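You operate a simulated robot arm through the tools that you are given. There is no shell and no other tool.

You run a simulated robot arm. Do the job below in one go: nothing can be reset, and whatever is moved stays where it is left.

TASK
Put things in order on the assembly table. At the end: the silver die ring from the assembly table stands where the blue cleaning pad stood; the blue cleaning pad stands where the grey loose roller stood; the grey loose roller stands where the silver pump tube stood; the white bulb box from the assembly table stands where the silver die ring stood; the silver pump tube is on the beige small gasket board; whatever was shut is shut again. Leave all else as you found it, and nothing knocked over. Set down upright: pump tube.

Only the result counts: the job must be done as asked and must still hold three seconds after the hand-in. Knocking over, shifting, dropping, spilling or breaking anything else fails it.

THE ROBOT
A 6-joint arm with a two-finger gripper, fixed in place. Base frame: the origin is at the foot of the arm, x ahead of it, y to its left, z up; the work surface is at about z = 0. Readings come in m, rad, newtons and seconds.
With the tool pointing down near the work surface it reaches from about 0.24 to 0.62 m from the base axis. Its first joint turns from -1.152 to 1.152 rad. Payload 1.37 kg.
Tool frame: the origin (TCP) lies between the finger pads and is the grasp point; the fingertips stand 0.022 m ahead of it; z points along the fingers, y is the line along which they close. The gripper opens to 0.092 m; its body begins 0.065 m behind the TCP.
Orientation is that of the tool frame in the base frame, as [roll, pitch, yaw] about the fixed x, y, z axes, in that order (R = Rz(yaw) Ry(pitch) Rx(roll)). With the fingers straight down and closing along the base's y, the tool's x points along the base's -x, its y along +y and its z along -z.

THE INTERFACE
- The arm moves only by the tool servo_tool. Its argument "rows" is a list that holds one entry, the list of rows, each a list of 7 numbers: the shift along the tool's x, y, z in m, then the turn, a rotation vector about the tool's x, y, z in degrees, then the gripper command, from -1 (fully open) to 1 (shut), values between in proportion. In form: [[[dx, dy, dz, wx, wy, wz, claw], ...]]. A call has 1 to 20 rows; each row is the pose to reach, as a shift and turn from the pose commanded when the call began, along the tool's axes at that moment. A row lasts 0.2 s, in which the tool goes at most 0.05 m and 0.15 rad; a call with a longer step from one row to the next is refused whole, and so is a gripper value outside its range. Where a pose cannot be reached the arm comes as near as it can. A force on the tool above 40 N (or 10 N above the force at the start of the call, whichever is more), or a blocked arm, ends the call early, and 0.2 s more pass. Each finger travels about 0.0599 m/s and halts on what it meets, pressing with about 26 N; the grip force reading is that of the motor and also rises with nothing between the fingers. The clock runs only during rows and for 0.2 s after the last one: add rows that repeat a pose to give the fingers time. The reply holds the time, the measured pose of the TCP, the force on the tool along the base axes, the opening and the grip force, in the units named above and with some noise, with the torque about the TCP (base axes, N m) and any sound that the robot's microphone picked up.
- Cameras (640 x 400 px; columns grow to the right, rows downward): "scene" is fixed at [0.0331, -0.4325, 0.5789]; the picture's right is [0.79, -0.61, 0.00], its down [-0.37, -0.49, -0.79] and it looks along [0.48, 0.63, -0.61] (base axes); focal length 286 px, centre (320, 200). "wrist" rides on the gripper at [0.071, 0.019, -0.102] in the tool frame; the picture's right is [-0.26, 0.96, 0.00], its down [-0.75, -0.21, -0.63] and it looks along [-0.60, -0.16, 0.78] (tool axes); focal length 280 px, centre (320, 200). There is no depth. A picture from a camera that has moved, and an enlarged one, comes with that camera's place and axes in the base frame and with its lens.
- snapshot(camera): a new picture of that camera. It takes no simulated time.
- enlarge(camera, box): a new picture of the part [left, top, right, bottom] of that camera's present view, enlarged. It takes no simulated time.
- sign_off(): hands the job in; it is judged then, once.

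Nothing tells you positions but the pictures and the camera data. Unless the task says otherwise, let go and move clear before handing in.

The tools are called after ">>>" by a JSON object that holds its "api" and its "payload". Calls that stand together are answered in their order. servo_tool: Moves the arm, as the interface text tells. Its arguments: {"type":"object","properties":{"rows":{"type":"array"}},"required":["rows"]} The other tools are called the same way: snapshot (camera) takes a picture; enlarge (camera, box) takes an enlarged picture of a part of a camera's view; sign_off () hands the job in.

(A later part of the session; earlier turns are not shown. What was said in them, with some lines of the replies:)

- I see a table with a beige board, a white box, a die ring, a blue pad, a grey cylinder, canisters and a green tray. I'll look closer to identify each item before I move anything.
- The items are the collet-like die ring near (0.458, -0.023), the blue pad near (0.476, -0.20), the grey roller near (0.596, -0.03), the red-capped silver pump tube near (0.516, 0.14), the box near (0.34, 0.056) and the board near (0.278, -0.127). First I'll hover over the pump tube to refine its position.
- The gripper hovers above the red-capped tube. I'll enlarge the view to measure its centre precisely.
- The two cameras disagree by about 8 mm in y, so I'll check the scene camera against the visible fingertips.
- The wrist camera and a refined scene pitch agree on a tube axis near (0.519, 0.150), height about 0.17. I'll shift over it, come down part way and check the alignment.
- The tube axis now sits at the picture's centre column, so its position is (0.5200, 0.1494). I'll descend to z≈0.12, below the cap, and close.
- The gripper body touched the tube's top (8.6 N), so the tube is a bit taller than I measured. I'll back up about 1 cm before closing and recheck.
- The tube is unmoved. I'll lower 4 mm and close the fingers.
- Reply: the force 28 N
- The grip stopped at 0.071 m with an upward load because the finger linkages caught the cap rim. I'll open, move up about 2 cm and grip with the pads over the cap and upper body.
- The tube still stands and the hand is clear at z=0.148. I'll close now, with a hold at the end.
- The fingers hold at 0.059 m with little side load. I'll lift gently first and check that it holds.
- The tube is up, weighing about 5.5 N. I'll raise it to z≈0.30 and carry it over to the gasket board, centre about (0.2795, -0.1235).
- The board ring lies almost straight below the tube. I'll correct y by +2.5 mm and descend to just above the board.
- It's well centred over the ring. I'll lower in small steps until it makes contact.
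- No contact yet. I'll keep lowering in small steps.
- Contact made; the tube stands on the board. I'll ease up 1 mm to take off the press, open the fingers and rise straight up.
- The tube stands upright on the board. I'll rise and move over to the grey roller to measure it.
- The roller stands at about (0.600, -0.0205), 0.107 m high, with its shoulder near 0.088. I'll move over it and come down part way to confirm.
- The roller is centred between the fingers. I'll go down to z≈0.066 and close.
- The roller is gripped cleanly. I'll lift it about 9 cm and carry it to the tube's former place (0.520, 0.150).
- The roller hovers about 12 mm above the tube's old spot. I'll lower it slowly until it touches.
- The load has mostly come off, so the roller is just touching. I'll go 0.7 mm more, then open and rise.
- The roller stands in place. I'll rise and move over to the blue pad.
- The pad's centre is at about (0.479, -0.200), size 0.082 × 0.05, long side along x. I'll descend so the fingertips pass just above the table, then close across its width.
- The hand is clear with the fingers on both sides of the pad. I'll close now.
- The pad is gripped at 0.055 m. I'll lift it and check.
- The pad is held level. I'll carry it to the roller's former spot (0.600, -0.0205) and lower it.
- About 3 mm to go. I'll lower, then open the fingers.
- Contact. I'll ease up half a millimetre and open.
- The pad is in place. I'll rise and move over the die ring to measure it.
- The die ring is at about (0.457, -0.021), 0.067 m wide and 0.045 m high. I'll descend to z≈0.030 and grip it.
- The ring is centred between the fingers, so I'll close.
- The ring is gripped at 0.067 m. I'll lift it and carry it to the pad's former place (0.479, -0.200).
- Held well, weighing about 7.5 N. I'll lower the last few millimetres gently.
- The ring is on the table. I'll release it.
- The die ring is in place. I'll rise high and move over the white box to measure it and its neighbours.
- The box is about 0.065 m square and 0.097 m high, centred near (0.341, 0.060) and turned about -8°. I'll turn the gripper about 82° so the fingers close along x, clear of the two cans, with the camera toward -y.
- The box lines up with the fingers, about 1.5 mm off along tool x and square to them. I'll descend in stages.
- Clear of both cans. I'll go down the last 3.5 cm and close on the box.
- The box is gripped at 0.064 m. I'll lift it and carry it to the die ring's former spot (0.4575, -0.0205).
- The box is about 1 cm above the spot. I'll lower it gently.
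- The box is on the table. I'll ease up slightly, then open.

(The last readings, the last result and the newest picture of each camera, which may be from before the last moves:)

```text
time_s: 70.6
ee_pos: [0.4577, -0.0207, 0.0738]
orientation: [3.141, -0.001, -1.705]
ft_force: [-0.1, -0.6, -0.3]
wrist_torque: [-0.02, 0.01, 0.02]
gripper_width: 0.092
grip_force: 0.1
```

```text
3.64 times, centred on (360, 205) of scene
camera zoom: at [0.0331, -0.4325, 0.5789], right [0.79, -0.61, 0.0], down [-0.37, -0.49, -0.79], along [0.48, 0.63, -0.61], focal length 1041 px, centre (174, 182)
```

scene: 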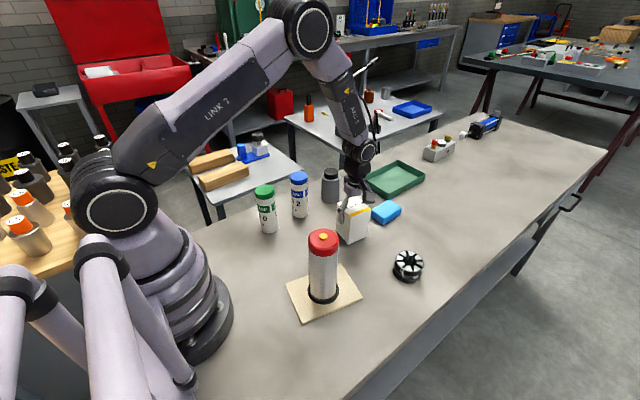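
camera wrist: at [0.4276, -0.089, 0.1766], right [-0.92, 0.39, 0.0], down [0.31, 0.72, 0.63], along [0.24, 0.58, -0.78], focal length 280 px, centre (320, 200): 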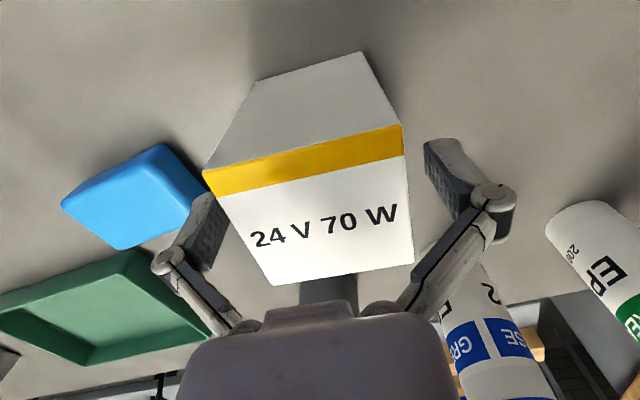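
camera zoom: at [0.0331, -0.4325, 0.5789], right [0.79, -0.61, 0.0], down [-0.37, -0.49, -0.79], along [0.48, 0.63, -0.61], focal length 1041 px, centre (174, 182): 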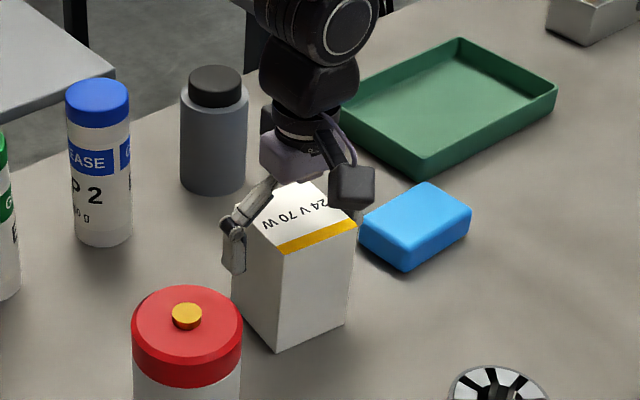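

The box stands free. I'll rise straight up, clear of everything, and inspect the whole table.

>>> {"api": "servo_tool", "payload": {"rows": [[[0, 0, -0.02, 0, 0, 0, -1], [0, 0, -0.05, 0, 0, 0, -1], [0, 0, -0.085, 0, 0, 0, -1], [0, 0, -0.12, 0, 0, 0, -1], [0, 0, -0.155, 0, 0, 0, -1], [0, 0, -0.19, 0, 0, 0, -1], [0, 0, -0.225, 0, 0, 0, -1], [0, 0, -0.25, 0, 0, 0, -1], [0, 0, -0.25, 0, 0, 0, -1]]]}}

>>> {"api": "snapshot", "payload": {"camera": "scene"}}

>>> {"api": "enlarge", "payload": {"camera": "scene", "box": [240, 150, 440, 320]}}

>>> {"api": "snapshot", "payload": {"camera": "wrist"}}

```text
time_s: 72.6
ee_pos: [0.4569, -0.0205, 0.3261]
orientation: [-3.141, 0.0, -1.707]
ft_force: [-0.4, 0.1, 1.1]
wrist_torque: [0.02, -0.02, 0.03]
gripper_width: 0.0921
grip_force: 0.1
```

```text
taken
```

scene: 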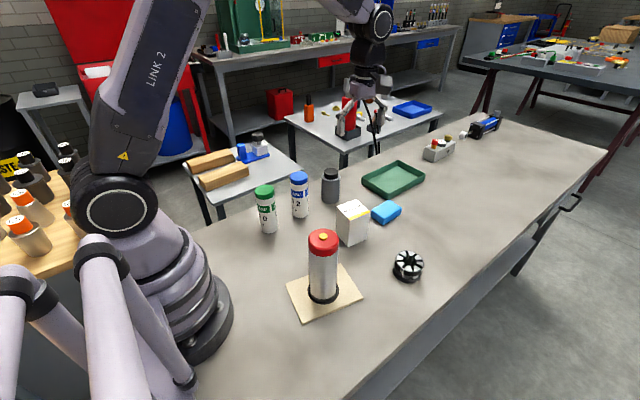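

```text
2.35 times, centred on (340, 235) of scene
camera zoom: at [0.0331, -0.4325, 0.5789], right [0.79, -0.61, 0.0], down [-0.37, -0.49, -0.79], along [0.48, 0.63, -0.61], focal length 673 px, centre (273, 118)
```

zoom: 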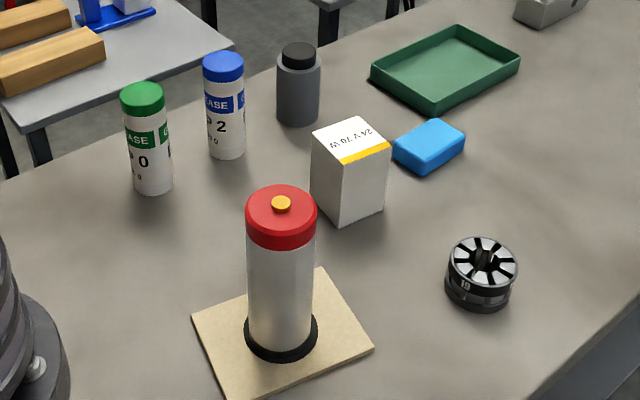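

```text
taken
camera wrist: at [0.4279, -0.0889, 0.4279], right [-0.92, 0.39, 0.0], down [0.3, 0.72, 0.63], along [0.24, 0.58, -0.78], focal length 280 px, centre (320, 200)
```

wrist: 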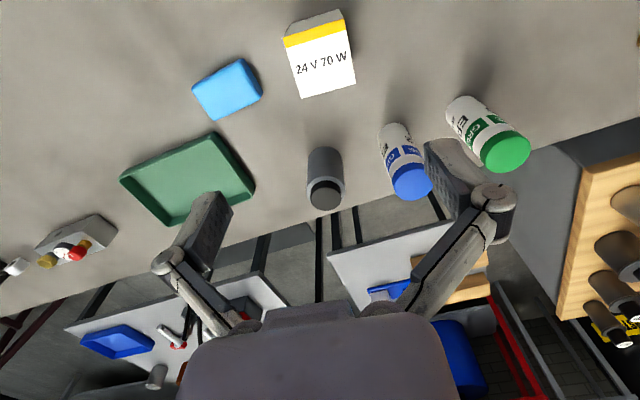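

Everything stands where it should. The tube is upright on the board, the roller is at the tube's old place and the pad at the roller's. The die ring is at the pad's place and the box at the ring's. The board, cans and tray are unchanged, nothing had been shut, and the arm is clear, so I'm handing in.

>>> {"api": "sign_off", "payload": {}}

```text
The job is handed in.
```

The table is rearranged as asked and the job is handed in. I saw nothing knocked over or shifted in the last pictures.

| Item | Now stands | Where (x, y in m) |
|---|---|---|
| Silver pump tube | upright on the beige gasket board, over the black ring | about (0.279, -0.121) |
| Grey loose roller | where the pump tube stood | about (0.520, 0.150) |
| Blue cleaning pad | where the roller stood | about (0.600, -0.021) |
| Silver die ring | where the pad stood | about (0.479, -0.200) |
| White bulb box | where the die ring stood | about (0.457, -0.021) |

- **Placement accuracy:** I set each item down within a few millimetres of the measured spot. The two cameras agreed to about that level.
- **Pump tube identity:** I took the red-capped silver canister to be the pump tube. The other two canisters on the table are labelled grease.
- **Contact with the tube:** While I was getting a grip on it, the gripper pressed on the top of the tube twice, at up to about 27 N. It did not shift or tip, and I saw no damage.
- **Shut items:** I found nothing on the table that had been shut, so nothing needed closing again.

The gripper was open and well clear above the table when I handed in.
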